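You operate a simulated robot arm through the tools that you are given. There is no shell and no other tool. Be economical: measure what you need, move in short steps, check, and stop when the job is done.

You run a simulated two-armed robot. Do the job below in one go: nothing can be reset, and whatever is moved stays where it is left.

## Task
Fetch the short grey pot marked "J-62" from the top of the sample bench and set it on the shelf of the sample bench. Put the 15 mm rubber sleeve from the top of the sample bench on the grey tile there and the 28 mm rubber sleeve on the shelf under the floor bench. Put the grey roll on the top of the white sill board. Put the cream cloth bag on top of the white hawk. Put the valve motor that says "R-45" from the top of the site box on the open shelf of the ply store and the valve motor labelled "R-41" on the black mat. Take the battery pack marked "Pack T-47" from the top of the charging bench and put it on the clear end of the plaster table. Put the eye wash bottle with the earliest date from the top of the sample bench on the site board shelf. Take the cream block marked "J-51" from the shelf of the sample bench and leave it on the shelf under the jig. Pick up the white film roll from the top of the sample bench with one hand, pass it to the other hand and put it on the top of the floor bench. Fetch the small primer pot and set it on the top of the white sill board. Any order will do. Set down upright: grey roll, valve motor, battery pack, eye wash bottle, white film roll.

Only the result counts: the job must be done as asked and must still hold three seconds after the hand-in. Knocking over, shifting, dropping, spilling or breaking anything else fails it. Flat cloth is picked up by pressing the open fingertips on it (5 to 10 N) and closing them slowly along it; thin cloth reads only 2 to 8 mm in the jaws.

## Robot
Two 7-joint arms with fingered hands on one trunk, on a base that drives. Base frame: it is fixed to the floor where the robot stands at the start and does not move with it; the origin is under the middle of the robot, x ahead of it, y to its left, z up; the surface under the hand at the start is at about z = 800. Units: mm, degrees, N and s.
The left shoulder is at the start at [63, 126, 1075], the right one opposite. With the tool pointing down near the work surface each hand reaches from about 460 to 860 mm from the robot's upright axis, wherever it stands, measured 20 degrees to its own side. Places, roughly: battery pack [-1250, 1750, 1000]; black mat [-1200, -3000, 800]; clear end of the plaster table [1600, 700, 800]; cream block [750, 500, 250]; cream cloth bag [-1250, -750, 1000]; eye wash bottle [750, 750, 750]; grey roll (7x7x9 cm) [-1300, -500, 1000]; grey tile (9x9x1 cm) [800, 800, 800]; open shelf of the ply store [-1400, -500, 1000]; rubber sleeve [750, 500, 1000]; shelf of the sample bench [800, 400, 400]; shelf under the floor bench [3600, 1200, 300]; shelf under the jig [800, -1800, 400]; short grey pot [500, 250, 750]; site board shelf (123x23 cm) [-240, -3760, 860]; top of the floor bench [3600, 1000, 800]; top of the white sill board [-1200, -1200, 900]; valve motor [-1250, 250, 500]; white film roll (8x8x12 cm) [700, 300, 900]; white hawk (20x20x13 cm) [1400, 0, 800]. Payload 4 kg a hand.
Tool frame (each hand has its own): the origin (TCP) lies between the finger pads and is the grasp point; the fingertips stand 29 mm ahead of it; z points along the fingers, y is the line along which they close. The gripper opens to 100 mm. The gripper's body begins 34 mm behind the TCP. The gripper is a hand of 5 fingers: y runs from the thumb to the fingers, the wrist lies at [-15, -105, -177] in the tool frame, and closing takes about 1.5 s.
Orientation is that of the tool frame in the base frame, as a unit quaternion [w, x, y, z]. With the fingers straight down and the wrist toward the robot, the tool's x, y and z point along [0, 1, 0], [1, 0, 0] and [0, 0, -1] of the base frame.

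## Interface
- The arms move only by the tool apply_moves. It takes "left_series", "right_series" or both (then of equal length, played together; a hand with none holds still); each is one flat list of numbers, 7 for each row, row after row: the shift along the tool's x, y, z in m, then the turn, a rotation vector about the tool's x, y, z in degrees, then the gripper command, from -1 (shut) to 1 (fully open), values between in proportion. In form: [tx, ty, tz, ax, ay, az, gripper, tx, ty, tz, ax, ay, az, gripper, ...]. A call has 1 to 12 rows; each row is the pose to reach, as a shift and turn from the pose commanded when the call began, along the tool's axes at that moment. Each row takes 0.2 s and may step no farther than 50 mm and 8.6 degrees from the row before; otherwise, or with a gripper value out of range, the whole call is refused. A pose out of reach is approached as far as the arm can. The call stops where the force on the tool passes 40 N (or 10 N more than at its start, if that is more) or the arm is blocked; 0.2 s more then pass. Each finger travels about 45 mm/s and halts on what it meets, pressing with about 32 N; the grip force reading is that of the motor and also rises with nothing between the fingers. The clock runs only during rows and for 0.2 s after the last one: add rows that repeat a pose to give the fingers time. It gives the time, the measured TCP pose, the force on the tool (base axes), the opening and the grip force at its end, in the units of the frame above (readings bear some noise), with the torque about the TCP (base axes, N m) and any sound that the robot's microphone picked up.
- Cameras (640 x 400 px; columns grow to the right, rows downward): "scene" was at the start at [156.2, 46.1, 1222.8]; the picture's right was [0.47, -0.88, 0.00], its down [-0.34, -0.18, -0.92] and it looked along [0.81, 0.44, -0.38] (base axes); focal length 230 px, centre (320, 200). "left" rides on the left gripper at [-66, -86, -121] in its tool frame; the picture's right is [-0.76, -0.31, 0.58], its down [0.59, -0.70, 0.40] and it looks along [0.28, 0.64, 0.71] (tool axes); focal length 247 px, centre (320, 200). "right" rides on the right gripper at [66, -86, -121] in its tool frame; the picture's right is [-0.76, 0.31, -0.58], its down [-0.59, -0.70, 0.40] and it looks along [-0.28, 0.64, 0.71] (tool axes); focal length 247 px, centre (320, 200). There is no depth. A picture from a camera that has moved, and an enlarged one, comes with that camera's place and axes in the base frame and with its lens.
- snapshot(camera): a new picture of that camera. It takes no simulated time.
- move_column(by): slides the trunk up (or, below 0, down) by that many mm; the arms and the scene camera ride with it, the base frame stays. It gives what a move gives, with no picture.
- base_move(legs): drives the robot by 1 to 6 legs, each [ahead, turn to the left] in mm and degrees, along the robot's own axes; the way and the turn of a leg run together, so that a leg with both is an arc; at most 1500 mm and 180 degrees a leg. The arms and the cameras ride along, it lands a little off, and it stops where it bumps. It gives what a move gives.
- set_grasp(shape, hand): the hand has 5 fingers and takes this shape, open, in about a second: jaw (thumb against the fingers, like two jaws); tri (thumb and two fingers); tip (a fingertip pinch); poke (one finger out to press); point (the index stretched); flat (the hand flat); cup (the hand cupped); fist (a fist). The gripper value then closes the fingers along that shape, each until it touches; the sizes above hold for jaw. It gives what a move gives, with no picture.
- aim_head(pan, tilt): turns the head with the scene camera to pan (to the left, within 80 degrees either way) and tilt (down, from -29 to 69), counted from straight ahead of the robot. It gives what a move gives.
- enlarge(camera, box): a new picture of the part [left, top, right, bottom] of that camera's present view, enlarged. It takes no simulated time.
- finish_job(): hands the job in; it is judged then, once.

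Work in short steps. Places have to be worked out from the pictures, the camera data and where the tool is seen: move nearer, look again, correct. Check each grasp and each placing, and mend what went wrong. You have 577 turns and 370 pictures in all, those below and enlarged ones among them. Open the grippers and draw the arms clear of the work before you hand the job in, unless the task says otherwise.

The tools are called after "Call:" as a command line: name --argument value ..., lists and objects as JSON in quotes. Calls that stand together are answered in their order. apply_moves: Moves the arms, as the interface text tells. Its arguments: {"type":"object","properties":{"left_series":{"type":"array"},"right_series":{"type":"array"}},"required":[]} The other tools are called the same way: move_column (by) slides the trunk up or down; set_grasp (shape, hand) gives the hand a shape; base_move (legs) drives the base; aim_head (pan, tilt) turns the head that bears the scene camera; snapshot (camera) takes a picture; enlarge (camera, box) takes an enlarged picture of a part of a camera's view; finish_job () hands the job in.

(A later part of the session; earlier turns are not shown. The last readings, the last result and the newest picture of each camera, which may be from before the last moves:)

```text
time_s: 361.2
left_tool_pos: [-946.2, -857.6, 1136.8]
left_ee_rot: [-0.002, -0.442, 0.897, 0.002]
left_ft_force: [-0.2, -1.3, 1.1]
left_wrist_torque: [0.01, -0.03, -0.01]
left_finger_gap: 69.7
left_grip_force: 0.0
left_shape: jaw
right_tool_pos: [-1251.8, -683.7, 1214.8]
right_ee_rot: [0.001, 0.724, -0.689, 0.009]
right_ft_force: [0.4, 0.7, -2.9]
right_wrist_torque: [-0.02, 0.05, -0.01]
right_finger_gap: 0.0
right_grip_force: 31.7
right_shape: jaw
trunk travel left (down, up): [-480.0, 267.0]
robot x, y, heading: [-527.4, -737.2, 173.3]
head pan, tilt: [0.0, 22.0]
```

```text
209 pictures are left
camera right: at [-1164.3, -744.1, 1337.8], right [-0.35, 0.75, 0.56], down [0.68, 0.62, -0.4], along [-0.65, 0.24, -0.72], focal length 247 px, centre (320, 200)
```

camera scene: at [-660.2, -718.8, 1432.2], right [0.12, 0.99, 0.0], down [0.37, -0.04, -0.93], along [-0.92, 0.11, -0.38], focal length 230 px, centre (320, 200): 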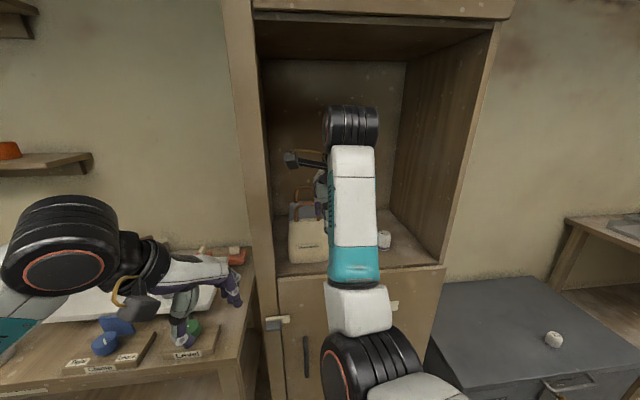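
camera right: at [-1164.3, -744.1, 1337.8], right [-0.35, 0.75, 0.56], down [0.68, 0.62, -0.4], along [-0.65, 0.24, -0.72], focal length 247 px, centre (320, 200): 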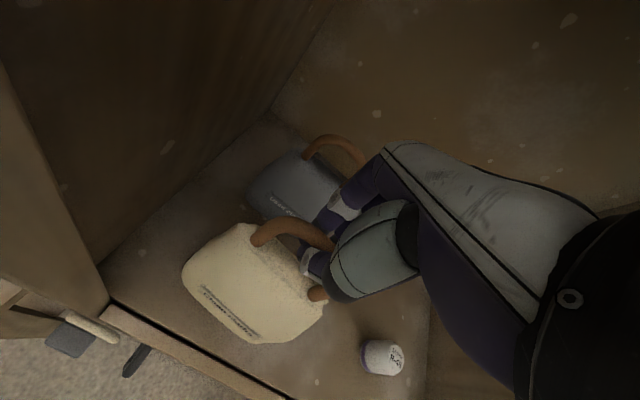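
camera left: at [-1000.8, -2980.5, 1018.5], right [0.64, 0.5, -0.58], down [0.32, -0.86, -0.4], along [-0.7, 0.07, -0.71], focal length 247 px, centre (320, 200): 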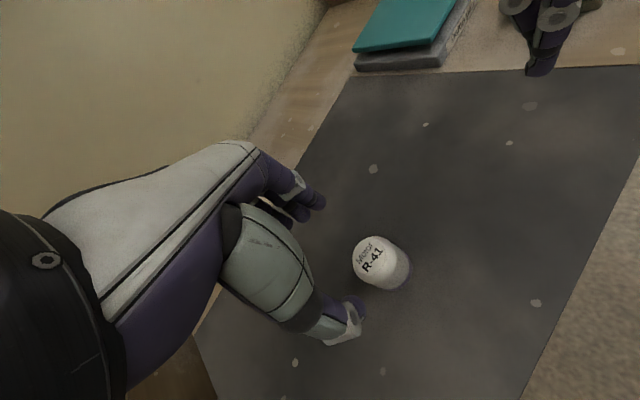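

The bag lifts (hooked, −2.9 N). Lift more and back out.

Call:
apply_moves --right_series '[0, 0, -0.015, 0, 0, 0, -1, 0, 0, -0.03, 0, 0, 0, -1, 0, 0, -0.045, 0, 0, 0, -1]'

Call:
base_move --legs '[[-150, 0], [-250, 0]]'

Call:
snapshot --camera "scene"

Call:
snapshot --camera "right"

```text
time_s: 362.0
left_tool_pos: [-946.9, -857.6, 1136.7]
left_ee_rot: [-0.002, -0.441, 0.897, 0.001]
left_ft_force: [0.4, -0.3, 0.2]
left_wrist_torque: [0.01, 0.01, 0.03]
left_finger_gap: 69.9
left_grip_force: 0.0
left_shape: jaw
right_tool_pos: [-1251.0, -684.4, 1260.4]
right_ee_rot: [0.001, 0.725, -0.689, 0.008]
right_ft_force: [0.4, -0.9, -3.1]
right_wrist_torque: [-0.01, 0.0, 0.01]
right_finger_gap: 0.0
right_grip_force: 32.2
right_shape: jaw
trunk travel left (down, up): [-480.0, 267.0]
robot x, y, heading: [-527.1, -732.5, 173.4]
head pan, tilt: [0.0, 22.0]
```

```text
time_s: 364.7
left_tool_pos: [-558.0, -902.7, 1136.8]
left_ee_rot: [-0.003, -0.442, 0.897, 0.003]
left_ft_force: [0.7, 0.1, -0.1]
left_wrist_torque: [0.0, 0.03, -0.03]
left_finger_gap: 70.3
left_grip_force: 0.0
left_shape: jaw
right_tool_pos: [-865.6, -731.4, 1260.1]
right_ee_rot: [0.001, 0.724, -0.689, 0.008]
right_ft_force: [0.7, -0.4, -2.9]
right_wrist_torque: [-0.02, 0.05, 0.01]
right_finger_gap: 0.2
right_grip_force: 31.9
right_shape: jaw
trunk travel left (down, up): [-480.0, 267.0]
robot x, y, heading: [-145.7, -782.2, 173.7]
head pan, tilt: [0.0, 22.0]
```

```text
208 pictures are left
camera scene: at [-271.6, -765.0, 1432.4], right [0.12, 0.99, 0.0], down [0.37, -0.04, -0.93], along [-0.92, 0.11, -0.37], focal length 230 px, centre (320, 200)
```

scene: 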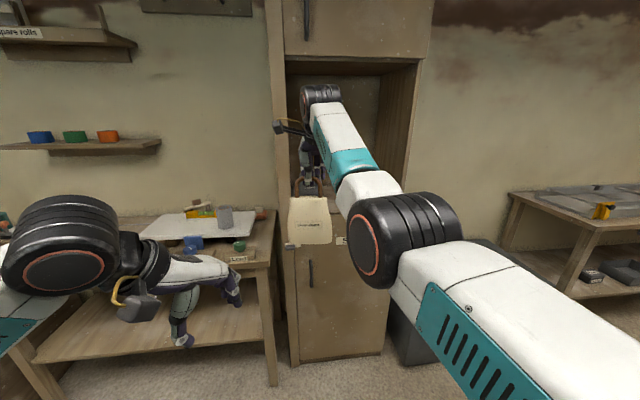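

```text
207 pictures are left
camera right: at [-776.9, -789.7, 1382.2], right [-0.35, 0.75, 0.56], down [0.68, 0.62, -0.4], along [-0.65, 0.24, -0.72], focal length 247 px, centre (320, 200)
```

right: 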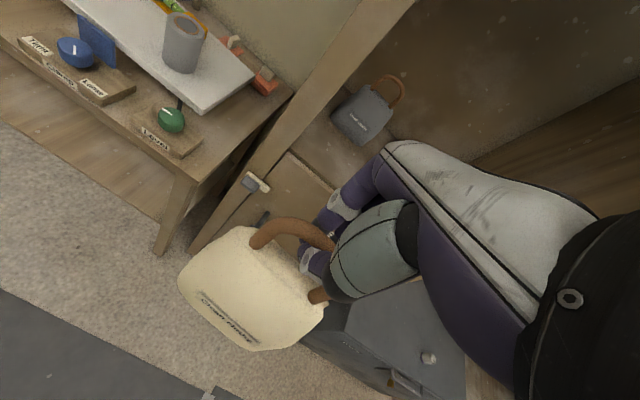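

Bag secure. Drive to the charging bench.

Call:
base_move --legs '[[0, -84], [1250, 0], [1150, 0], [0, 86]]'

Call:
aim_head --pan 0 --tilt 28

Call:
snapshot --camera "scene"

```text
time_s: 384.1
left_tool_pos: [-540.3, 1477.3, 1135.9]
left_ee_rot: [-0.004, -0.48, 0.877, 0.001]
left_ft_force: [-0.1, 1.2, -1.3]
left_wrist_torque: [-0.01, 0.02, 0.01]
left_finger_gap: 69.9
left_grip_force: 0.1
left_shape: jaw
right_tool_pos: [-860.6, 1624.0, 1258.4]
right_ee_rot: [0.0, 0.754, -0.657, 0.008]
right_ft_force: [-0.1, 0.6, -3.5]
right_wrist_torque: [0.0, 0.03, 0.0]
right_finger_gap: 0.0
right_grip_force: 31.9
right_shape: jaw
trunk travel left (down, up): [-480.0, 267.0]
robot x, y, heading: [-135.4, 1633.0, 177.9]
head pan, tilt: [0.0, 22.0]
```

```text
time_s: 384.8
left_tool_pos: [-541.2, 1477.5, 1135.2]
left_ee_rot: [-0.003, -0.481, 0.877, 0.002]
left_ft_force: [0.5, -0.8, 0.1]
left_wrist_torque: [-0.01, 0.02, 0.01]
left_finger_gap: 69.9
left_grip_force: 0.1
left_shape: jaw
right_tool_pos: [-861.0, 1623.1, 1259.1]
right_ee_rot: [-0.002, 0.753, -0.658, 0.009]
right_ft_force: [-0.2, -0.1, -2.7]
right_wrist_torque: [-0.03, 0.01, -0.04]
right_finger_gap: 0.0
right_grip_force: 31.6
right_shape: jaw
trunk travel left (down, up): [-480.0, 267.0]
robot x, y, heading: [-134.3, 1636.4, 178.3]
head pan, tilt: [0.0, 28.0]
```

```text
206 pictures are left
camera scene: at [-265.8, 1640.6, 1422.6], right [0.03, 1.0, 0.0], down [0.47, -0.01, -0.88], along [-0.88, 0.03, -0.47], focal length 230 px, centre (320, 200)
```

scene: 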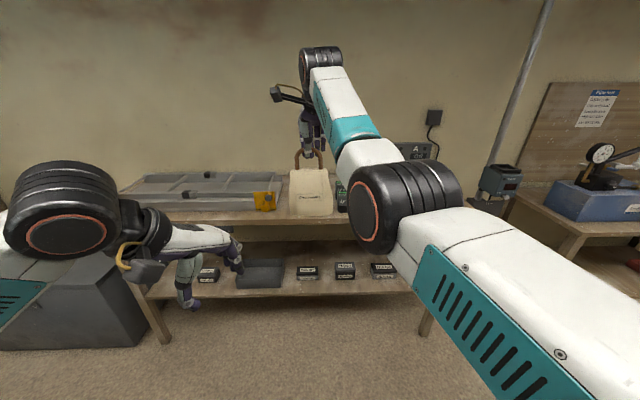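

Pan to see the packs.

Call:
aim_head --pan -38 --tilt 25

Call:
snapshot --camera "scene"

```text
time_s: 385.8
left_tool_pos: [-542.1, 1477.9, 1136.2]
left_ee_rot: [-0.003, -0.481, 0.877, 0.001]
left_ft_force: [-0.3, -1.0, 0.2]
left_wrist_torque: [0.0, -0.01, -0.03]
left_finger_gap: 69.9
left_grip_force: 0.0
left_shape: jaw
right_tool_pos: [-860.3, 1624.1, 1258.5]
right_ee_rot: [-0.001, 0.753, -0.657, 0.008]
right_ft_force: [0.6, 0.4, -2.5]
right_wrist_torque: [-0.04, 0.05, -0.01]
right_finger_gap: 0.2
right_grip_force: 31.8
right_shape: jaw
trunk travel left (down, up): [-480.0, 267.0]
robot x, y, heading: [-136.7, 1631.7, 178.3]
head pan, tilt: [-38.0, 25.0]
```

```text
205 pictures are left
camera scene: at [-245.5, 1696.6, 1427.4], right [0.64, 0.77, 0.0], down [0.33, -0.27, -0.91], along [-0.7, 0.58, -0.42], focal length 230 px, centre (320, 200)
```

scene: 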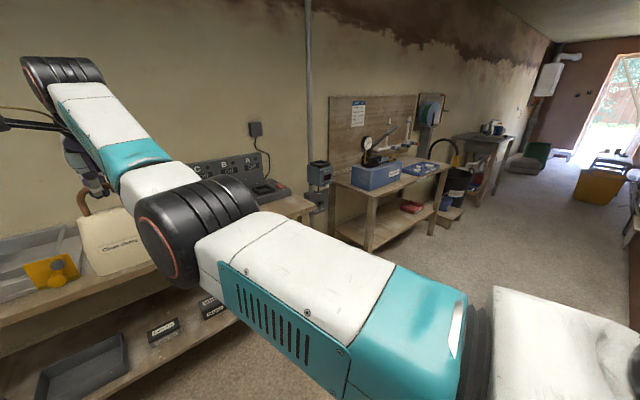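

The arm blocks; drive further along.

Call:
base_move --legs '[[0, -88], [450, 0], [0, 88]]'

Call:
aim_head --pan 15 --tilt 30

Call:
snapshot --camera "scene"

```text
time_s: 396.4
left_tool_pos: [-545.3, 1911.0, 1136.0]
left_ee_rot: [-0.004, -0.493, 0.87, 0.003]
left_ft_force: [0.8, -0.7, 0.6]
left_wrist_torque: [0.03, -0.01, -0.01]
left_finger_gap: 70.0
left_grip_force: 0.1
left_shape: jaw
right_tool_pos: [-868.9, 2047.8, 1257.8]
right_ee_rot: [-0.002, 0.762, -0.647, 0.007]
right_ft_force: [-0.2, 0.1, -2.5]
right_wrist_torque: [0.0, 0.1, 0.0]
right_finger_gap: 0.0
right_grip_force: 32.1
right_shape: jaw
trunk travel left (down, up): [-480.0, 267.0]
robot x, y, heading: [-145.2, 2083.9, 176.6]
head pan, tilt: [-38.0, 25.0]
stopped in leg 3: the robot was blocked; the commanded pose is now the measured one
```

```text
time_s: 397.6
left_tool_pos: [-547.6, 1913.2, 1136.6]
left_ee_rot: [-0.004, -0.492, 0.87, 0.002]
left_ft_force: [0.0, -1.0, 0.4]
left_wrist_torque: [-0.04, -0.06, 0.04]
left_finger_gap: 69.9
left_grip_force: 0.1
left_shape: jaw
right_tool_pos: [-872.3, 2051.9, 1256.4]
right_ee_rot: [-0.003, 0.763, -0.647, 0.01]
right_ft_force: [-0.2, 0.2, -2.0]
right_wrist_torque: [-0.07, 0.03, -0.03]
right_finger_gap: 0.0
right_grip_force: 32.1
right_shape: jaw
trunk travel left (down, up): [-480.0, 267.0]
robot x, y, heading: [-147.5, 2083.6, 176.4]
head pan, tilt: [15.0, 30.0]
```

```text
204 pictures are left
camera scene: at [-274.1, 2068.3, 1419.4], right [-0.2, 0.98, 0.0], down [0.49, 0.1, -0.87], along [-0.85, -0.17, -0.5], focal length 230 px, centre (320, 200)
```

scene: 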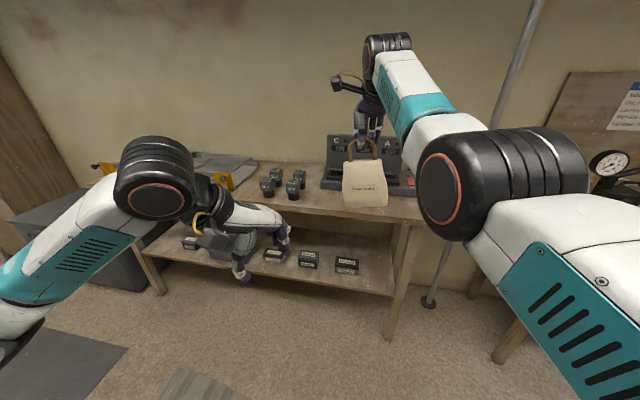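

Packs visible; enlarge for labels.

Call:
enlarge --camera "scene" --box '[250, 160, 320, 205]'

Call:
snapshot --camera "right"

```text
8.89 times, centred on (285, 182) of scene
camera zoom: at [-274.1, 2068.3, 1419.4], right [-0.2, 0.98, 0.0], down [0.49, 0.1, -0.87], along [-0.85, -0.17, -0.5], focal length 2049 px, centre (631, 356)
```

zoom: 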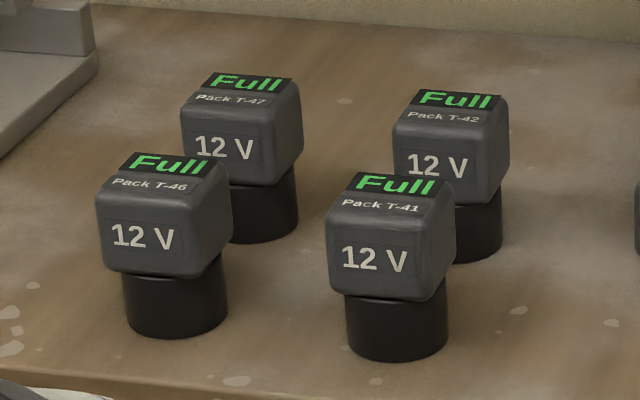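

```text
202 pictures are left
camera right: at [-778.2, 2002.8, 1379.2], right [-0.44, 0.7, 0.56], down [0.61, 0.69, -0.39], along [-0.67, 0.17, -0.73], focal length 247 px, centre (320, 200)
```

right: 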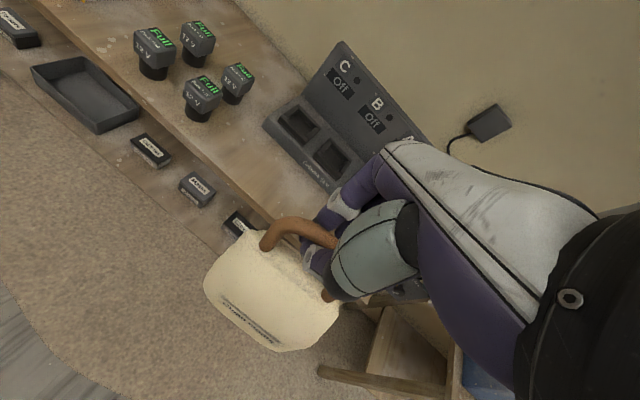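

T-47 is the back-left pack at ≈(-1217,1673,1005). Check around the right side for what blocked the base.

Call:
aim_head --pan -60 --tilt 30

Call:
snapshot --camera "scene"

```text
time_s: 399.1
left_tool_pos: [-546.3, 1912.7, 1136.3]
left_ee_rot: [-0.003, -0.493, 0.87, 0.002]
left_ft_force: [0.4, -0.6, 0.6]
left_wrist_torque: [-0.02, 0.01, 0.01]
left_finger_gap: 70.1
left_grip_force: 0.1
left_shape: jaw
right_tool_pos: [-871.2, 2051.4, 1255.9]
right_ee_rot: [-0.001, 0.762, -0.648, 0.01]
right_ft_force: [0.1, -0.6, -1.7]
right_wrist_torque: [-0.06, 0.04, 0.01]
right_finger_gap: 0.0
right_grip_force: 32.0
right_shape: jaw
trunk travel left (down, up): [-480.0, 267.0]
robot x, y, heading: [-146.2, 2080.8, 176.1]
head pan, tilt: [-60.0, 30.0]
```

```text
201 pictures are left
camera scene: at [-225.8, 2167.2, 1419.5], right [0.9, 0.45, 0.0], down [0.22, -0.45, -0.87], along [-0.39, 0.78, -0.5], focal length 230 px, centre (320, 200)
```

scene: 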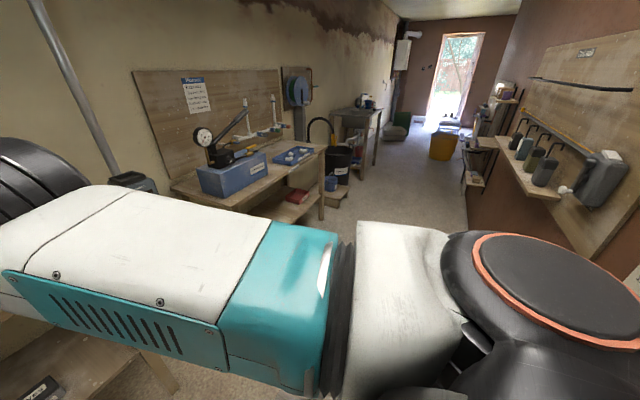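

The base just touched the corridor wall. Drive forward 150, then pull the bag arm back and to the right.

Call:
base_move --legs '[[150, 0]]'

Call:
apply_moves --right_series '[-0.028, -0.032, 0, 0, 0, 0, -1, -0.056, -0.064, 0, 0, 0, 0, -1, -0.084, -0.096, 0, 0, 0, 0, -1, -0.112, -0.128, 0, 0, 0, 0, -1, -0.14, -0.16, 0, 0, 0, 0, -1, -0.168, -0.192, 0, 0, 0, 0, -1, -0.196, -0.224, 0, 0, 0, 0, -1, -0.226, -0.25, 0, 0, 0, 0, -1]'

Call:
snapshot --camera "right"

```text
time_s: 400.4
left_tool_pos: [-694.9, 1923.4, 1135.4]
left_ee_rot: [-0.002, -0.492, 0.87, 0.001]
left_ft_force: [0.1, 0.5, 0.5]
left_wrist_torque: [-0.02, -0.04, 0.02]
left_finger_gap: 70.3
left_grip_force: 0.2
left_shape: jaw
right_tool_pos: [-1019.9, 2063.1, 1256.6]
right_ee_rot: [-0.003, 0.761, -0.648, 0.01]
right_ft_force: [-0.9, -0.5, -2.7]
right_wrist_torque: [-0.01, -0.01, 0.01]
right_finger_gap: 0.3
right_grip_force: 32.1
right_shape: jaw
trunk travel left (down, up): [-480.0, 267.0]
robot x, y, heading: [-290.1, 2093.8, 176.4]
head pan, tilt: [-60.0, 30.0]
```

```text
time_s: 402.2
left_tool_pos: [-693.1, 1924.2, 1136.6]
left_ee_rot: [-0.004, -0.492, 0.871, 0.002]
left_ft_force: [-0.4, 0.1, -1.1]
left_wrist_torque: [0.02, 0.04, 0.0]
left_finger_gap: 70.0
left_grip_force: 0.1
left_shape: jaw
right_tool_pos: [-809.2, 2326.9, 1257.5]
right_ee_rot: [-0.002, 0.762, -0.648, 0.01]
right_ft_force: [0.7, 0.3, -3.3]
right_wrist_torque: [-0.08, 0.01, -0.01]
right_finger_gap: 0.0
right_grip_force: 31.8
right_shape: jaw
trunk travel left (down, up): [-480.0, 267.0]
robot x, y, heading: [-293.5, 2093.1, 176.1]
head pan, tilt: [-60.0, 30.0]
```

```text
200 pictures are left
camera right: at [-715.4, 2278.0, 1380.2], right [-0.43, 0.7, 0.56], down [0.61, 0.69, -0.39], along [-0.67, 0.17, -0.73], focal length 247 px, centre (320, 200)
```

right: 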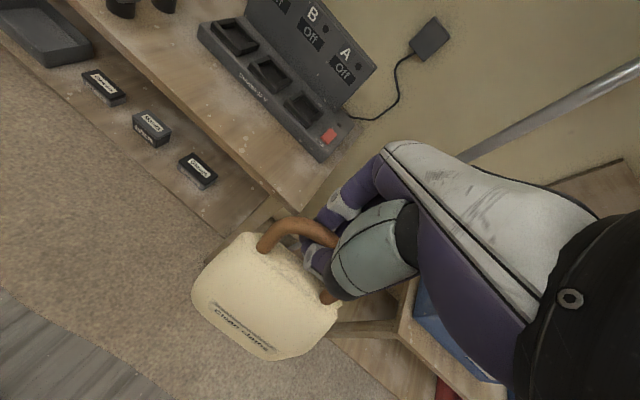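

Reposition base to ≈(-490,1820).

Call:
base_move --legs '[[0, 93], [270, 0], [0, -90], [200, 0]]'

Call:
aim_head --pan 5 --tilt 30

Call:
snapshot --camera "scene"

```text
time_s: 413.4
left_tool_pos: [-870.8, 1605.5, 1135.8]
left_ee_rot: [-0.003, -0.538, 0.843, 0.001]
left_ft_force: [0.1, -0.1, 0.4]
left_wrist_torque: [-0.03, -0.02, -0.01]
left_finger_gap: 69.7
left_grip_force: 0.0
left_shape: jaw
right_tool_pos: [-1029.4, 1991.7, 1257.3]
right_ee_rot: [-0.004, 0.795, -0.606, 0.01]
right_ft_force: [0.1, 0.5, -2.7]
right_wrist_torque: [-0.08, 0.02, -0.01]
right_finger_gap: 0.0
right_grip_force: 32.6
right_shape: jaw
trunk travel left (down, up): [-480.0, 267.0]
robot x, y, heading: [-487.7, 1811.7, -177.6]
head pan, tilt: [-60.0, 30.0]
```

```text
time_s: 414.8
left_tool_pos: [-870.1, 1602.4, 1136.6]
left_ee_rot: [-0.003, -0.537, 0.843, 0.002]
left_ft_force: [-0.7, -0.9, -0.1]
left_wrist_torque: [-0.01, 0.0, 0.0]
left_finger_gap: 70.1
left_grip_force: 0.0
left_shape: jaw
right_tool_pos: [-1027.5, 1991.8, 1256.2]
right_ee_rot: [-0.002, 0.795, -0.606, 0.01]
right_ft_force: [-0.2, -0.5, -3.2]
right_wrist_torque: [-0.09, 0.0, -0.01]
right_finger_gap: 0.1
right_grip_force: 32.1
right_shape: jaw
trunk travel left (down, up): [-480.0, 267.0]
robot x, y, heading: [-489.2, 1812.0, -177.6]
head pan, tilt: [5.0, 30.0]
```

```text
199 pictures are left
camera scene: at [-618.3, 1801.7, 1419.5], right [-0.13, 0.99, 0.0], down [0.5, 0.06, -0.87], along [-0.86, -0.11, -0.5], focal length 230 px, centre (320, 200)
```

scene: 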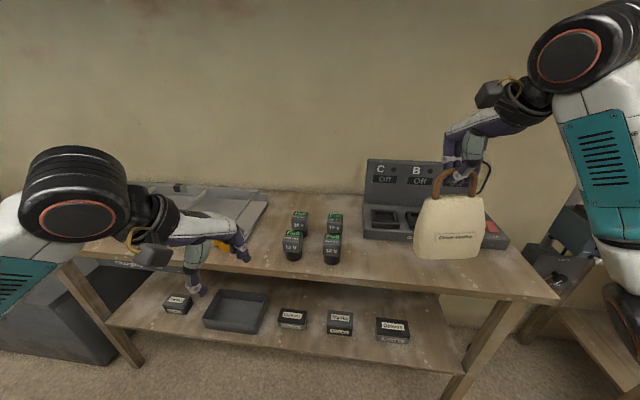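

Move the left hand above T-47, yawing so the fingers close along y.

Call:
apply_moves --left_series '[0.01, 0.038, 0, 0, 0, 7.2, 0.7, 0.02, 0.077, 0, 0, 0, 14.4, 0.8, 0.031, 0.116, 0, 0, 0, 21.6, 0.8, 0.041, 0.154, 0, 0, 0, 28.8, 0.8, 0.051, 0.193, 0, 0, 0, 36, 0.8, 0.062, 0.231, 0, 0, 0, 43.2, 0.8, 0.072, 0.27, 0, 0, 0, 50.4, 0.8, 0.082, 0.308, 0, 0, 0, 57.6, 0.8, 0.093, 0.347, 0, 0, 0, 65, 0.8]'

Call:
snapshot --camera "left"

Call:
enlarge --camera "scene" --box '[220, 140, 380, 280]'

```text
time_s: 416.8
left_tool_pos: [-1145.2, 1664.2, 1124.7]
left_ee_rot: [-0.005, -0.026, 1.0, 0.001]
left_ft_force: [-0.4, -0.3, -1.4]
left_wrist_torque: [0.04, -0.01, 0.01]
left_finger_gap: 90.0
left_grip_force: 0.1
left_shape: jaw
left hand out of reach, approached as far as the arm can: row 8, 9
right_tool_pos: [-1027.9, 1988.3, 1257.1]
right_ee_rot: [-0.003, 0.796, -0.605, 0.009]
right_ft_force: [-0.5, -0.9, -3.1]
right_wrist_torque: [-0.07, -0.01, 0.02]
right_finger_gap: 0.0
right_grip_force: 31.7
right_shape: jaw
trunk travel left (down, up): [-480.0, 267.0]
robot x, y, heading: [-491.0, 1813.5, -177.4]
head pan, tilt: [5.0, 30.0]
```

```text
198 pictures are left
camera left: at [-1075.2, 1581.4, 1245.2], right [0.77, -0.27, -0.58], down [-0.55, -0.73, -0.39], along [-0.32, 0.63, -0.71], focal length 247 px, centre (320, 200)
```

left: 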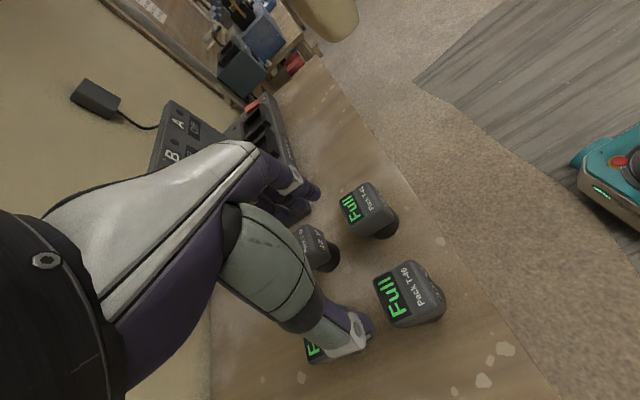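

```text
2.86 times, centred on (300, 210) of scene
camera zoom: at [-618.3, 1799.0, 1419.4], right [-0.13, 0.99, 0.0], down [0.5, 0.07, -0.87], along [-0.86, -0.11, -0.5], focal length 659 px, centre (377, 171)
```

zoom: 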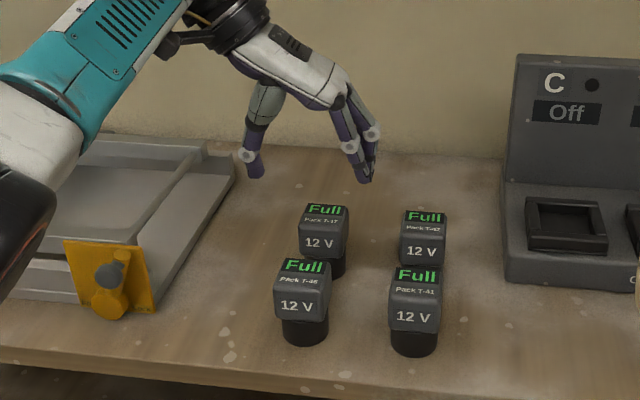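

Reach-limited; drive 110 mm closer.

Call:
base_move --legs '[[105, 0]]'

Call:
snapshot --camera "left"

Call:
snapshot --camera "scene"

```text
time_s: 417.9
left_tool_pos: [-1251.8, 1666.0, 1123.8]
left_ee_rot: [-0.003, -0.023, 1.0, -0.001]
left_ft_force: [0.3, -1.2, 0.4]
left_wrist_torque: [0.01, -0.03, 0.01]
left_finger_gap: 90.0
left_grip_force: 0.0
left_shape: jaw
right_tool_pos: [-1132.5, 1990.2, 1257.0]
right_ee_rot: [-0.002, 0.793, -0.609, 0.009]
right_ft_force: [-0.5, -0.1, -3.7]
right_wrist_torque: [-0.04, -0.01, 0.0]
right_finger_gap: 0.1
right_grip_force: 32.6
right_shape: jaw
trunk travel left (down, up): [-480.0, 267.0]
robot x, y, heading: [-593.0, 1809.7, -178.0]
head pan, tilt: [5.0, 30.0]
```

```text
196 pictures are left
camera left: at [-1181.7, 1583.4, 1245.3], right [0.77, -0.27, -0.58], down [-0.56, -0.73, -0.39], along [-0.32, 0.63, -0.71], focal length 247 px, centre (320, 200)
```

left: 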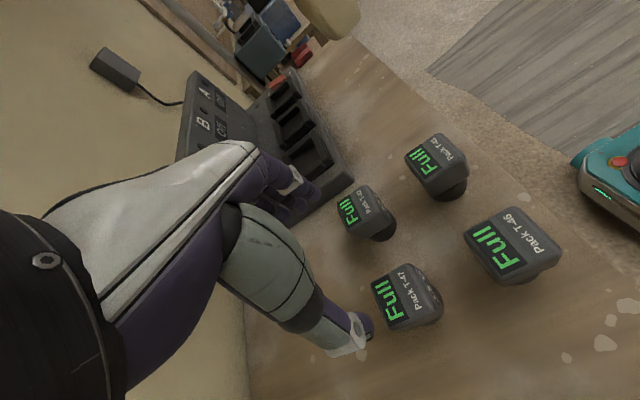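

```text
195 pictures are left
camera scene: at [-723.3, 1798.0, 1419.5], right [-0.12, 0.99, 0.0], down [0.5, 0.06, -0.87], along [-0.86, -0.11, -0.5], focal length 230 px, centre (320, 200)
```

scene: 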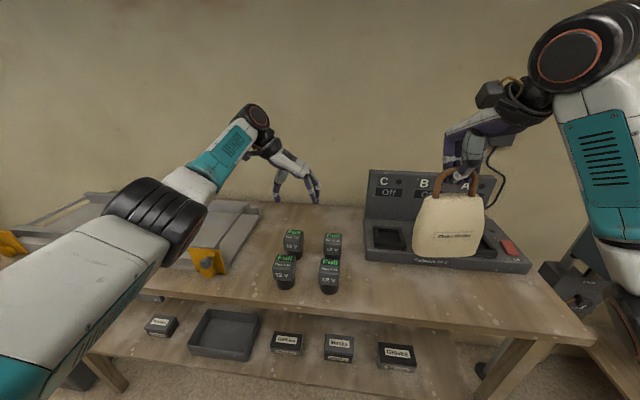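

T-47 ≈(-1256,1646), top ≈983. Shift and descend to 1015, then check.

Call:
apply_moves --left_series '[0.003, -0.01, 0.03, 0, 0, 0, 0.8, 0.005, -0.02, 0.07, 0, 0, 0, 0.8, 0.005, -0.02, 0.105, 0, 0, 0, 0.8]'

Call:
snapshot --camera "left"

Call:
enlarge --camera "scene" --box '[200, 150, 380, 310]'

```text
time_s: 418.7
left_tool_pos: [-1255.1, 1645.2, 1019.0]
left_ee_rot: [-0.003, -0.022, 1.0, 0.0]
left_ft_force: [-0.5, 0.0, -0.8]
left_wrist_torque: [0.03, 0.01, 0.03]
left_finger_gap: 89.7
left_grip_force: 0.1
left_shape: jaw
right_tool_pos: [-1131.4, 1990.8, 1257.8]
right_ee_rot: [-0.002, 0.793, -0.609, 0.01]
right_ft_force: [0.1, 1.1, -1.9]
right_wrist_torque: [-0.05, -0.01, -0.01]
right_finger_gap: 0.1
right_grip_force: 32.3
right_shape: jaw
trunk travel left (down, up): [-480.0, 267.0]
robot x, y, heading: [-595.5, 1809.0, -178.0]
head pan, tilt: [5.0, 30.0]
```

```text
194 pictures are left
camera left: at [-1184.8, 1562.7, 1141.1], right [0.77, -0.27, -0.58], down [-0.56, -0.73, -0.39], along [-0.32, 0.63, -0.71], focal length 247 px, centre (320, 200)
```

left: 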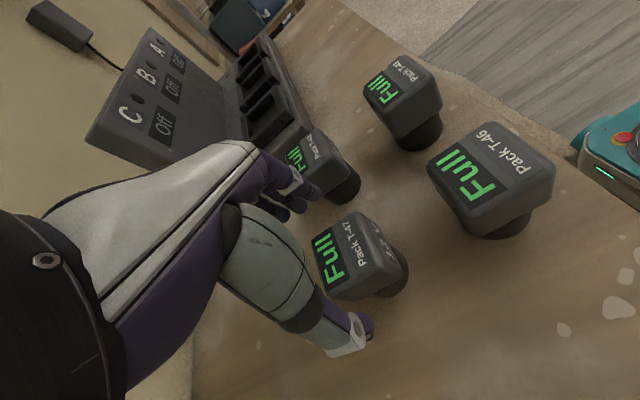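

```text
2.50 times, centred on (290, 230) of scene
camera zoom: at [-723.4, 1798.1, 1419.4], right [-0.12, 0.99, 0.0], down [0.5, 0.06, -0.87], along [-0.86, -0.11, -0.5], focal length 576 px, centre (395, 125)
```

zoom: 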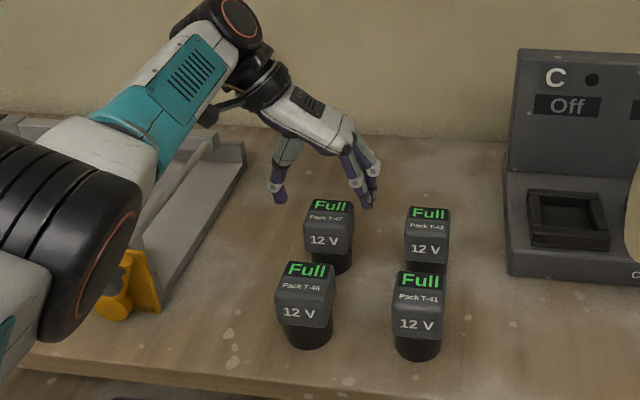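

Shift +9 mm in x, descend to 967 and close.

Call:
apply_moves --left_series '[-0.009, -0.002, 0.015, 0, 0, 0, 0.8, -0.009, -0.002, 0.035, 0, 0, 0, 0.8, -0.009, -0.002, 0.052, 0, 0, 0, 0.8]'

Call:
snapshot --camera "left"

```text
time_s: 419.5
left_tool_pos: [-1248.2, 1642.7, 968.4]
left_ee_rot: [-0.004, -0.022, 1.0, 0.0]
left_ft_force: [-0.2, 0.2, 0.6]
left_wrist_torque: [0.04, 0.04, 0.02]
left_finger_gap: 90.1
left_grip_force: 0.1
left_shape: jaw
right_tool_pos: [-1132.3, 1990.3, 1257.3]
right_ee_rot: [-0.002, 0.794, -0.608, 0.01]
right_ft_force: [0.2, 0.5, -3.1]
right_wrist_torque: [-0.05, 0.06, -0.02]
right_finger_gap: 0.4
right_grip_force: 31.8
right_shape: jaw
trunk travel left (down, up): [-480.0, 267.0]
robot x, y, heading: [-594.1, 1810.2, -177.8]
head pan, tilt: [5.0, 30.0]
```

```text
192 pictures are left
camera left: at [-1177.9, 1560.1, 1088.6], right [0.77, -0.27, -0.58], down [-0.56, -0.73, -0.39], along [-0.32, 0.63, -0.71], focal length 247 px, centre (320, 200)
```

left: 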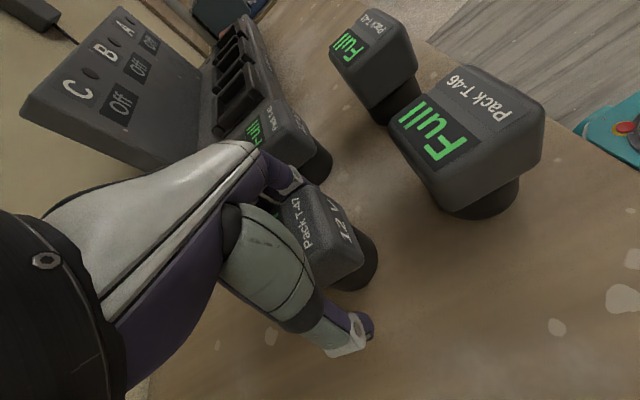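

Call:
apply_moves --left_series '[0, 0, 0, 0, 0, 0, 0.5, 0, 0, 0, 0, 0, 0, 0.2, 0, 0, 0, 0, 0, 0, -0.2, 0, 0, 0, 0, 0, 0, -0.6, 0, 0, 0, 0, 0, 0, -1, 0, 0, 0, 0, 0, 0, -1, 0, 0, 0, 0, 0, 0, -1]'

Call:
snapshot --camera "left"

```text
time_s: 421.1
left_tool_pos: [-1247.4, 1643.4, 967.0]
left_ee_rot: [-0.004, -0.023, 1.0, 0.0]
left_ft_force: [-0.5, -1.1, 0.8]
left_wrist_torque: [-0.09, -0.01, 0.0]
left_finger_gap: 49.4
left_grip_force: 32.1
left_shape: jaw
right_tool_pos: [-1132.2, 1990.8, 1257.1]
right_ee_rot: [-0.003, 0.793, -0.609, 0.009]
right_ft_force: [0.0, 0.1, -2.8]
right_wrist_torque: [-0.07, 0.0, -0.01]
right_finger_gap: 0.0
right_grip_force: 31.8
right_shape: jaw
trunk travel left (down, up): [-480.0, 267.0]
robot x, y, heading: [-595.9, 1809.7, -178.0]
head pan, tilt: [5.0, 30.0]
```

```text
191 pictures are left
camera left: at [-1178.1, 1560.1, 1088.5], right [0.77, -0.27, -0.58], down [-0.56, -0.73, -0.39], along [-0.32, 0.63, -0.71], focal length 247 px, centre (320, 200)
```

left: 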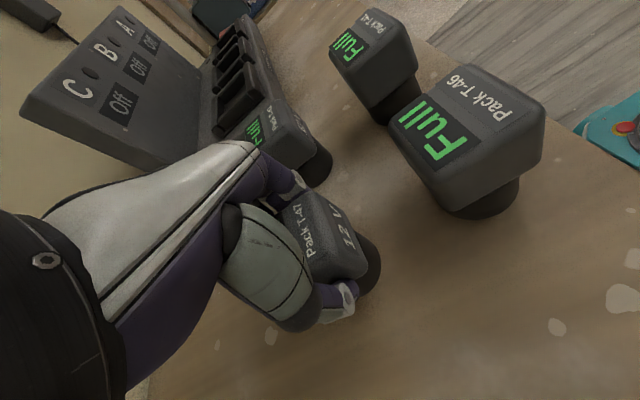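

Gripped. Lift 160.

Call:
apply_moves --left_series '[0, 0, -0.02, 0, 0, 0, -1, 0, 0, -0.06, 0, 0, 0, -1, 0, 0, -0.1, 0, 0, 0, -1, 0, 0, -0.14, 0, 0, 0, -1, 0, 0, -0.17, 0, 0, 0, -1]'

Call:
snapshot --camera "left"

```text
time_s: 422.3
left_tool_pos: [-1249.4, 1647.1, 1137.3]
left_ee_rot: [-0.003, -0.024, 1.0, -0.001]
left_ft_force: [-0.3, -0.6, -3.3]
left_wrist_torque: [0.01, -0.01, -0.06]
left_finger_gap: 49.3
left_grip_force: 31.9
left_shape: jaw
right_tool_pos: [-1130.8, 1992.1, 1257.0]
right_ee_rot: [-0.002, 0.794, -0.608, 0.009]
right_ft_force: [0.4, 0.2, -3.0]
right_wrist_torque: [-0.04, 0.03, 0.05]
right_finger_gap: 0.0
right_grip_force: 32.1
right_shape: jaw
trunk travel left (down, up): [-480.0, 267.0]
robot x, y, heading: [-592.8, 1807.6, -177.9]
head pan, tilt: [5.0, 30.0]
```

```text
190 pictures are left
camera left: at [-1178.7, 1564.4, 1259.3], right [0.77, -0.27, -0.58], down [-0.56, -0.73, -0.39], along [-0.32, 0.63, -0.71], focal length 247 px, centre (320, 200)
```

left: 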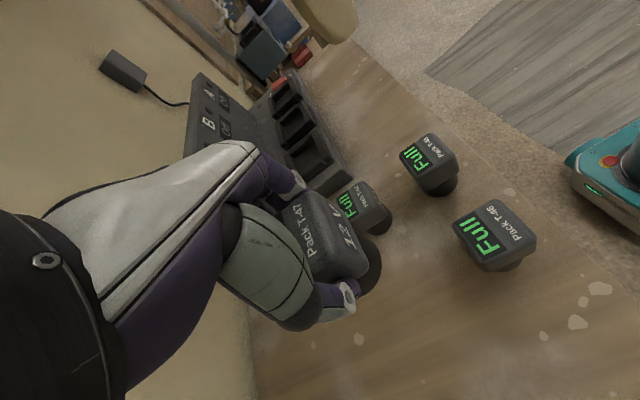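

Battery held. Back off, turn around, and head toward the other room; look ahead.

Call:
base_move --legs '[[-220, 0], [0, 178], [600, 0]]'

Call:
aim_head --pan 0 --tilt 22

Call:
snapshot --camera "scene"

Call:
aim_head --pan -45 --tilt 25

Call:
snapshot --camera "scene"

```text
time_s: 434.5
left_tool_pos: [872.9, 1998.9, 1138.2]
left_ee_rot: [0.0, 1.0, 0.023, 0.003]
left_ft_force: [-0.4, -0.4, -2.8]
left_wrist_torque: [0.03, 0.03, 0.02]
left_finger_gap: 49.1
left_grip_force: 31.8
left_shape: jaw
right_tool_pos: [756.0, 1655.3, 1256.2]
right_ee_rot: [-0.009, 0.608, 0.794, -0.003]
right_ft_force: [0.6, -0.5, -3.5]
right_wrist_torque: [0.03, 0.0, -0.02]
right_finger_gap: 0.1
right_grip_force: 31.9
right_shape: jaw
trunk travel left (down, up): [-480.0, 267.0]
robot x, y, heading: [216.7, 1838.3, 2.2]
head pan, tilt: [5.0, 30.0]
```

```text
time_s: 435.2
left_tool_pos: [873.6, 2000.2, 1137.9]
left_ee_rot: [-0.001, 1.0, 0.023, 0.003]
left_ft_force: [0.6, 0.4, -3.0]
left_wrist_torque: [0.0, 0.02, 0.0]
left_finger_gap: 49.1
left_grip_force: 32.5
left_shape: jaw
right_tool_pos: [755.2, 1656.2, 1256.7]
right_ee_rot: [-0.01, 0.609, 0.793, -0.003]
right_ft_force: [-0.3, 0.0, -2.5]
right_wrist_torque: [0.06, 0.01, -0.02]
right_finger_gap: 0.0
right_grip_force: 31.7
right_shape: jaw
trunk travel left (down, up): [-480.0, 267.0]
robot x, y, heading: [217.8, 1839.1, 2.4]
head pan, tilt: [0.0, 22.0]
```

```text
189 pictures are left
camera scene: at [344.6, 1845.9, 1432.1], right [0.04, -1.0, 0.0], down [-0.38, -0.01, -0.93], along [0.93, 0.04, -0.38], focal length 230 px, centre (320, 200)
```

scene: 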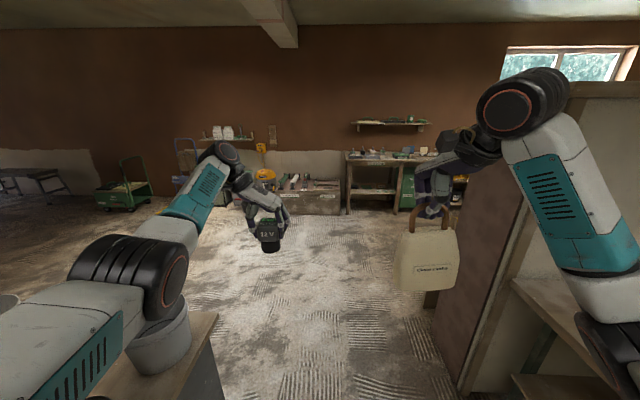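

```text
time_s: 436.3
left_tool_pos: [873.2, 2000.5, 1137.2]
left_ee_rot: [0.0, 1.0, 0.023, 0.003]
left_ft_force: [-0.8, -0.4, -3.0]
left_wrist_torque: [0.03, 0.02, 0.0]
left_finger_gap: 49.2
left_grip_force: 32.3
left_shape: jaw
right_tool_pos: [756.4, 1656.0, 1256.3]
right_ee_rot: [-0.009, 0.609, 0.793, -0.003]
right_ft_force: [0.4, 0.7, -2.0]
right_wrist_torque: [0.07, -0.02, 0.01]
right_finger_gap: 0.0
right_grip_force: 32.7
right_shape: jaw
trunk travel left (down, up): [-480.0, 267.0]
robot x, y, heading: [218.6, 1835.7, 2.1]
head pan, tilt: [-45.0, 25.0]
```

```text
188 pictures are left
camera scene: at [319.6, 1779.7, 1427.4], right [-0.68, -0.74, 0.0], down [-0.31, 0.29, -0.91], along [0.67, -0.61, -0.42], focal length 230 px, centre (320, 200)
```

scene: 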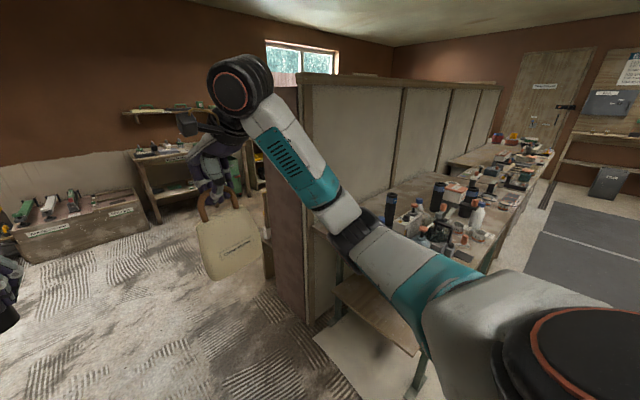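

The passage is clear on the right half. Move on, angling a bit right, and look at the third bottle's label.

Call:
base_move --legs '[[0, -17], [750, 0]]'

Call:
aim_head --pan -75 --tilt 30

Call:
snapshot --camera "scene"

```text
time_s: 441.4
left_tool_pos: [1620.9, 1617.6, 1136.9]
left_ee_rot: [0.001, 0.993, -0.122, 0.004]
left_ft_force: [-0.6, 0.4, -2.7]
left_wrist_torque: [0.0, 0.05, 0.01]
left_finger_gap: 49.1
left_grip_force: 32.3
left_shape: jaw
right_tool_pos: [1410.1, 1322.7, 1256.9]
right_ee_rot: [-0.01, 0.717, 0.697, -0.001]
right_ft_force: [-0.5, 0.3, -2.0]
right_wrist_torque: [0.06, 0.0, 0.0]
right_finger_gap: 0.0
right_grip_force: 32.0
right_shape: jaw
trunk travel left (down, up): [-480.0, 267.0]
robot x, y, heading: [944.1, 1646.0, -14.2]
head pan, tilt: [-45.0, 25.0]
```

```text
time_s: 442.3
left_tool_pos: [1620.3, 1618.1, 1137.9]
left_ee_rot: [0.0, 0.993, -0.122, 0.004]
left_ft_force: [0.6, -1.1, -3.7]
left_wrist_torque: [-0.02, 0.02, 0.03]
left_finger_gap: 48.9
left_grip_force: 32.0
left_shape: jaw
right_tool_pos: [1408.6, 1322.0, 1256.8]
right_ee_rot: [-0.01, 0.717, 0.697, -0.001]
right_ft_force: [0.0, 0.4, -2.5]
right_wrist_torque: [0.04, -0.01, -0.01]
right_finger_gap: 0.0
right_grip_force: 32.1
right_shape: jaw
trunk travel left (down, up): [-480.0, 267.0]
robot x, y, heading: [943.0, 1646.8, -14.3]
head pan, tilt: [-75.0, 30.0]
```

```text
187 pictures are left
camera scene: at [980.4, 1552.9, 1419.5], right [-1.0, -0.01, 0.0], down [-0.01, 0.5, -0.87], along [0.01, -0.87, -0.5], focal length 230 px, centre (320, 200)
```

scene: 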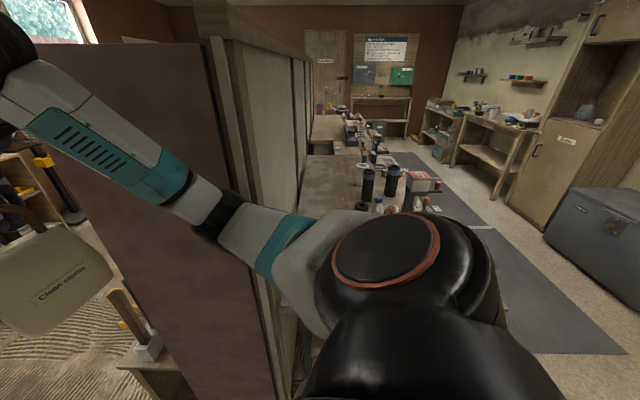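

Call:
enlarge --camera "scene" --box '[340, 150, 460, 225]'

```text
5.33 times, centred on (400, 188) of scene
camera zoom: at [980.4, 1552.9, 1419.5], right [-1.0, -0.01, 0.0], down [-0.01, 0.5, -0.87], along [0.01, -0.87, -0.5], focal length 1230 px, centre (-107, 267)
```

zoom: 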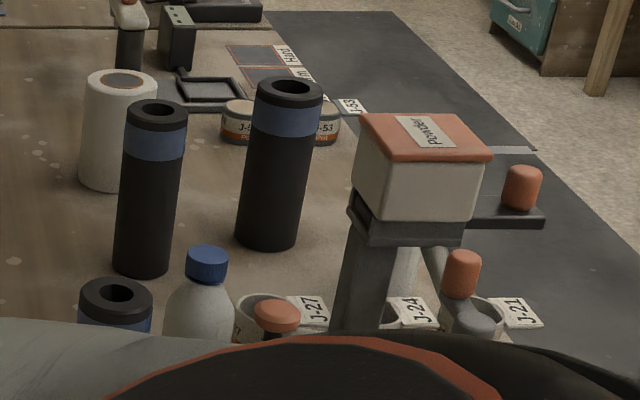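

Hidden by the shoulder; do that on return. Look toward the plaster table.

Call:
aim_head --pan -30 --tilt 25

Call:
snapshot --camera "scene"

```text
time_s: 443.4
left_tool_pos: [1621.0, 1618.0, 1137.5]
left_ee_rot: [-0.001, 0.992, -0.122, 0.003]
left_ft_force: [0.7, 0.6, -2.4]
left_wrist_torque: [0.01, 0.01, -0.02]
left_finger_gap: 49.2
left_grip_force: 32.1
left_shape: jaw
right_tool_pos: [1409.4, 1322.0, 1256.9]
right_ee_rot: [-0.01, 0.717, 0.697, -0.001]
right_ft_force: [0.5, 0.1, -2.6]
right_wrist_torque: [0.05, -0.01, 0.02]
right_finger_gap: 0.0
right_grip_force: 31.9
right_shape: jaw
trunk travel left (down, up): [-480.0, 267.0]
robot x, y, heading: [947.7, 1649.5, -14.5]
head pan, tilt: [-30.0, 25.0]
```

```text
185 pictures are left
camera scene: at [1045.2, 1578.9, 1427.3], right [-0.7, -0.71, 0.0], down [-0.3, 0.3, -0.91], along [0.65, -0.63, -0.42], focal length 230 px, centre (320, 200)
```

scene: 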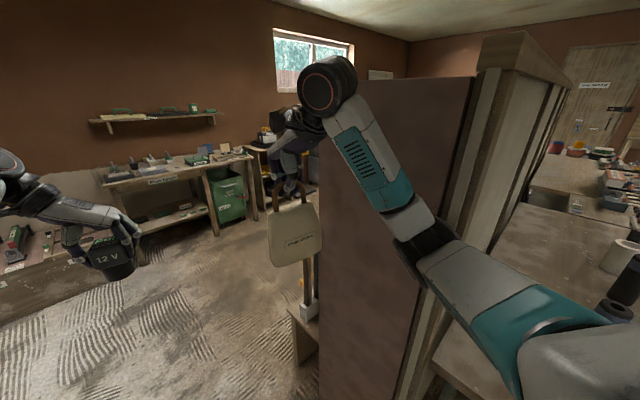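

Straighten and go deeper into the room, then look at the table from its +x side.

Call:
base_move --legs '[[0, 14.5], [1150, 0], [0, -90]]'

Call:
aim_head --pan -35 --tilt 25

Call:
snapshot --camera "scene"

Call:
aim_head --pan 45 --tilt 22

Call:
snapshot --camera "scene"

```text
time_s: 454.0
left_tool_pos: [2231.1, 990.6, 1138.0]
left_ee_rot: [0.002, 0.715, -0.699, 0.003]
left_ft_force: [-0.7, 0.4, -2.8]
left_wrist_torque: [0.0, -0.01, 0.0]
left_finger_gap: 48.9
left_grip_force: 32.1
left_shape: jaw
right_tool_pos: [1888.5, 1117.1, 1257.1]
right_ee_rot: [-0.009, 0.993, 0.119, 0.005]
right_ft_force: [0.7, -0.4, -3.3]
right_wrist_torque: [0.01, -0.02, 0.07]
right_finger_gap: 0.0
right_grip_force: 31.9
right_shape: jaw
trunk travel left (down, up): [-480.0, 267.0]
robot x, y, heading: [2083.7, 1651.8, -89.0]
head pan, tilt: [-30.0, 25.0]
```

```text
time_s: 454.7
left_tool_pos: [2231.8, 990.4, 1138.1]
left_ee_rot: [0.002, 0.715, -0.699, 0.003]
left_ft_force: [0.3, 0.6, -3.4]
left_wrist_torque: [0.03, -0.02, -0.02]
left_finger_gap: 48.7
left_grip_force: 31.9
left_shape: jaw
right_tool_pos: [1890.3, 1117.0, 1256.5]
right_ee_rot: [-0.009, 0.993, 0.118, 0.004]
right_ft_force: [-0.1, -0.9, -2.9]
right_wrist_torque: [-0.01, -0.07, -0.03]
right_finger_gap: 0.1
right_grip_force: 32.0
right_shape: jaw
trunk travel left (down, up): [-480.0, 267.0]
robot x, y, heading: [2085.9, 1649.2, -89.1]
head pan, tilt: [-35.0, 25.0]
```

```text
184 pictures are left
camera scene: at [2031.0, 1538.7, 1427.4], right [-0.83, 0.56, 0.0], down [0.24, 0.35, -0.91], along [-0.51, -0.75, -0.42], focal length 230 px, centre (320, 200)
```

scene: 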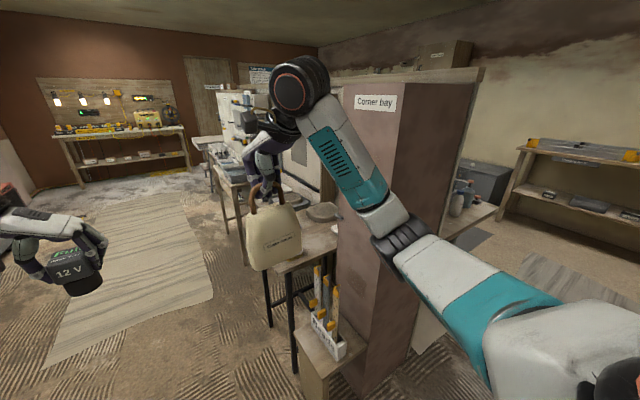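

```text
time_s: 456.2
left_tool_pos: [2230.0, 991.2, 1136.5]
left_ee_rot: [0.001, 0.715, -0.699, 0.002]
left_ft_force: [0.2, 0.3, -4.2]
left_wrist_torque: [-0.01, -0.01, -0.01]
left_finger_gap: 49.0
left_grip_force: 31.5
left_shape: jaw
right_tool_pos: [1889.4, 1117.4, 1256.8]
right_ee_rot: [-0.008, 0.993, 0.118, 0.005]
right_ft_force: [0.1, 0.4, -3.7]
right_wrist_torque: [0.0, -0.07, 0.01]
right_finger_gap: 0.3
right_grip_force: 32.0
right_shape: jaw
trunk travel left (down, up): [-480.0, 267.0]
robot x, y, heading: [2084.8, 1650.2, -89.1]
head pan, tilt: [45.0, 22.0]
```

```text
183 pictures are left
camera scene: at [2149.2, 1550.5, 1432.2], right [-0.7, -0.72, 0.0], down [-0.27, 0.26, -0.93], along [0.67, -0.65, -0.38], focal length 230 px, centre (320, 200)
```

scene: 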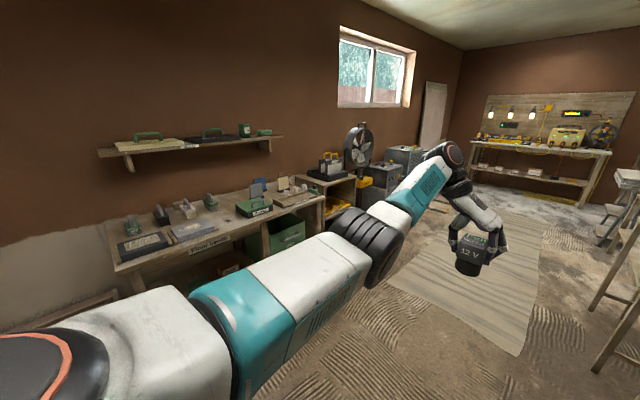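

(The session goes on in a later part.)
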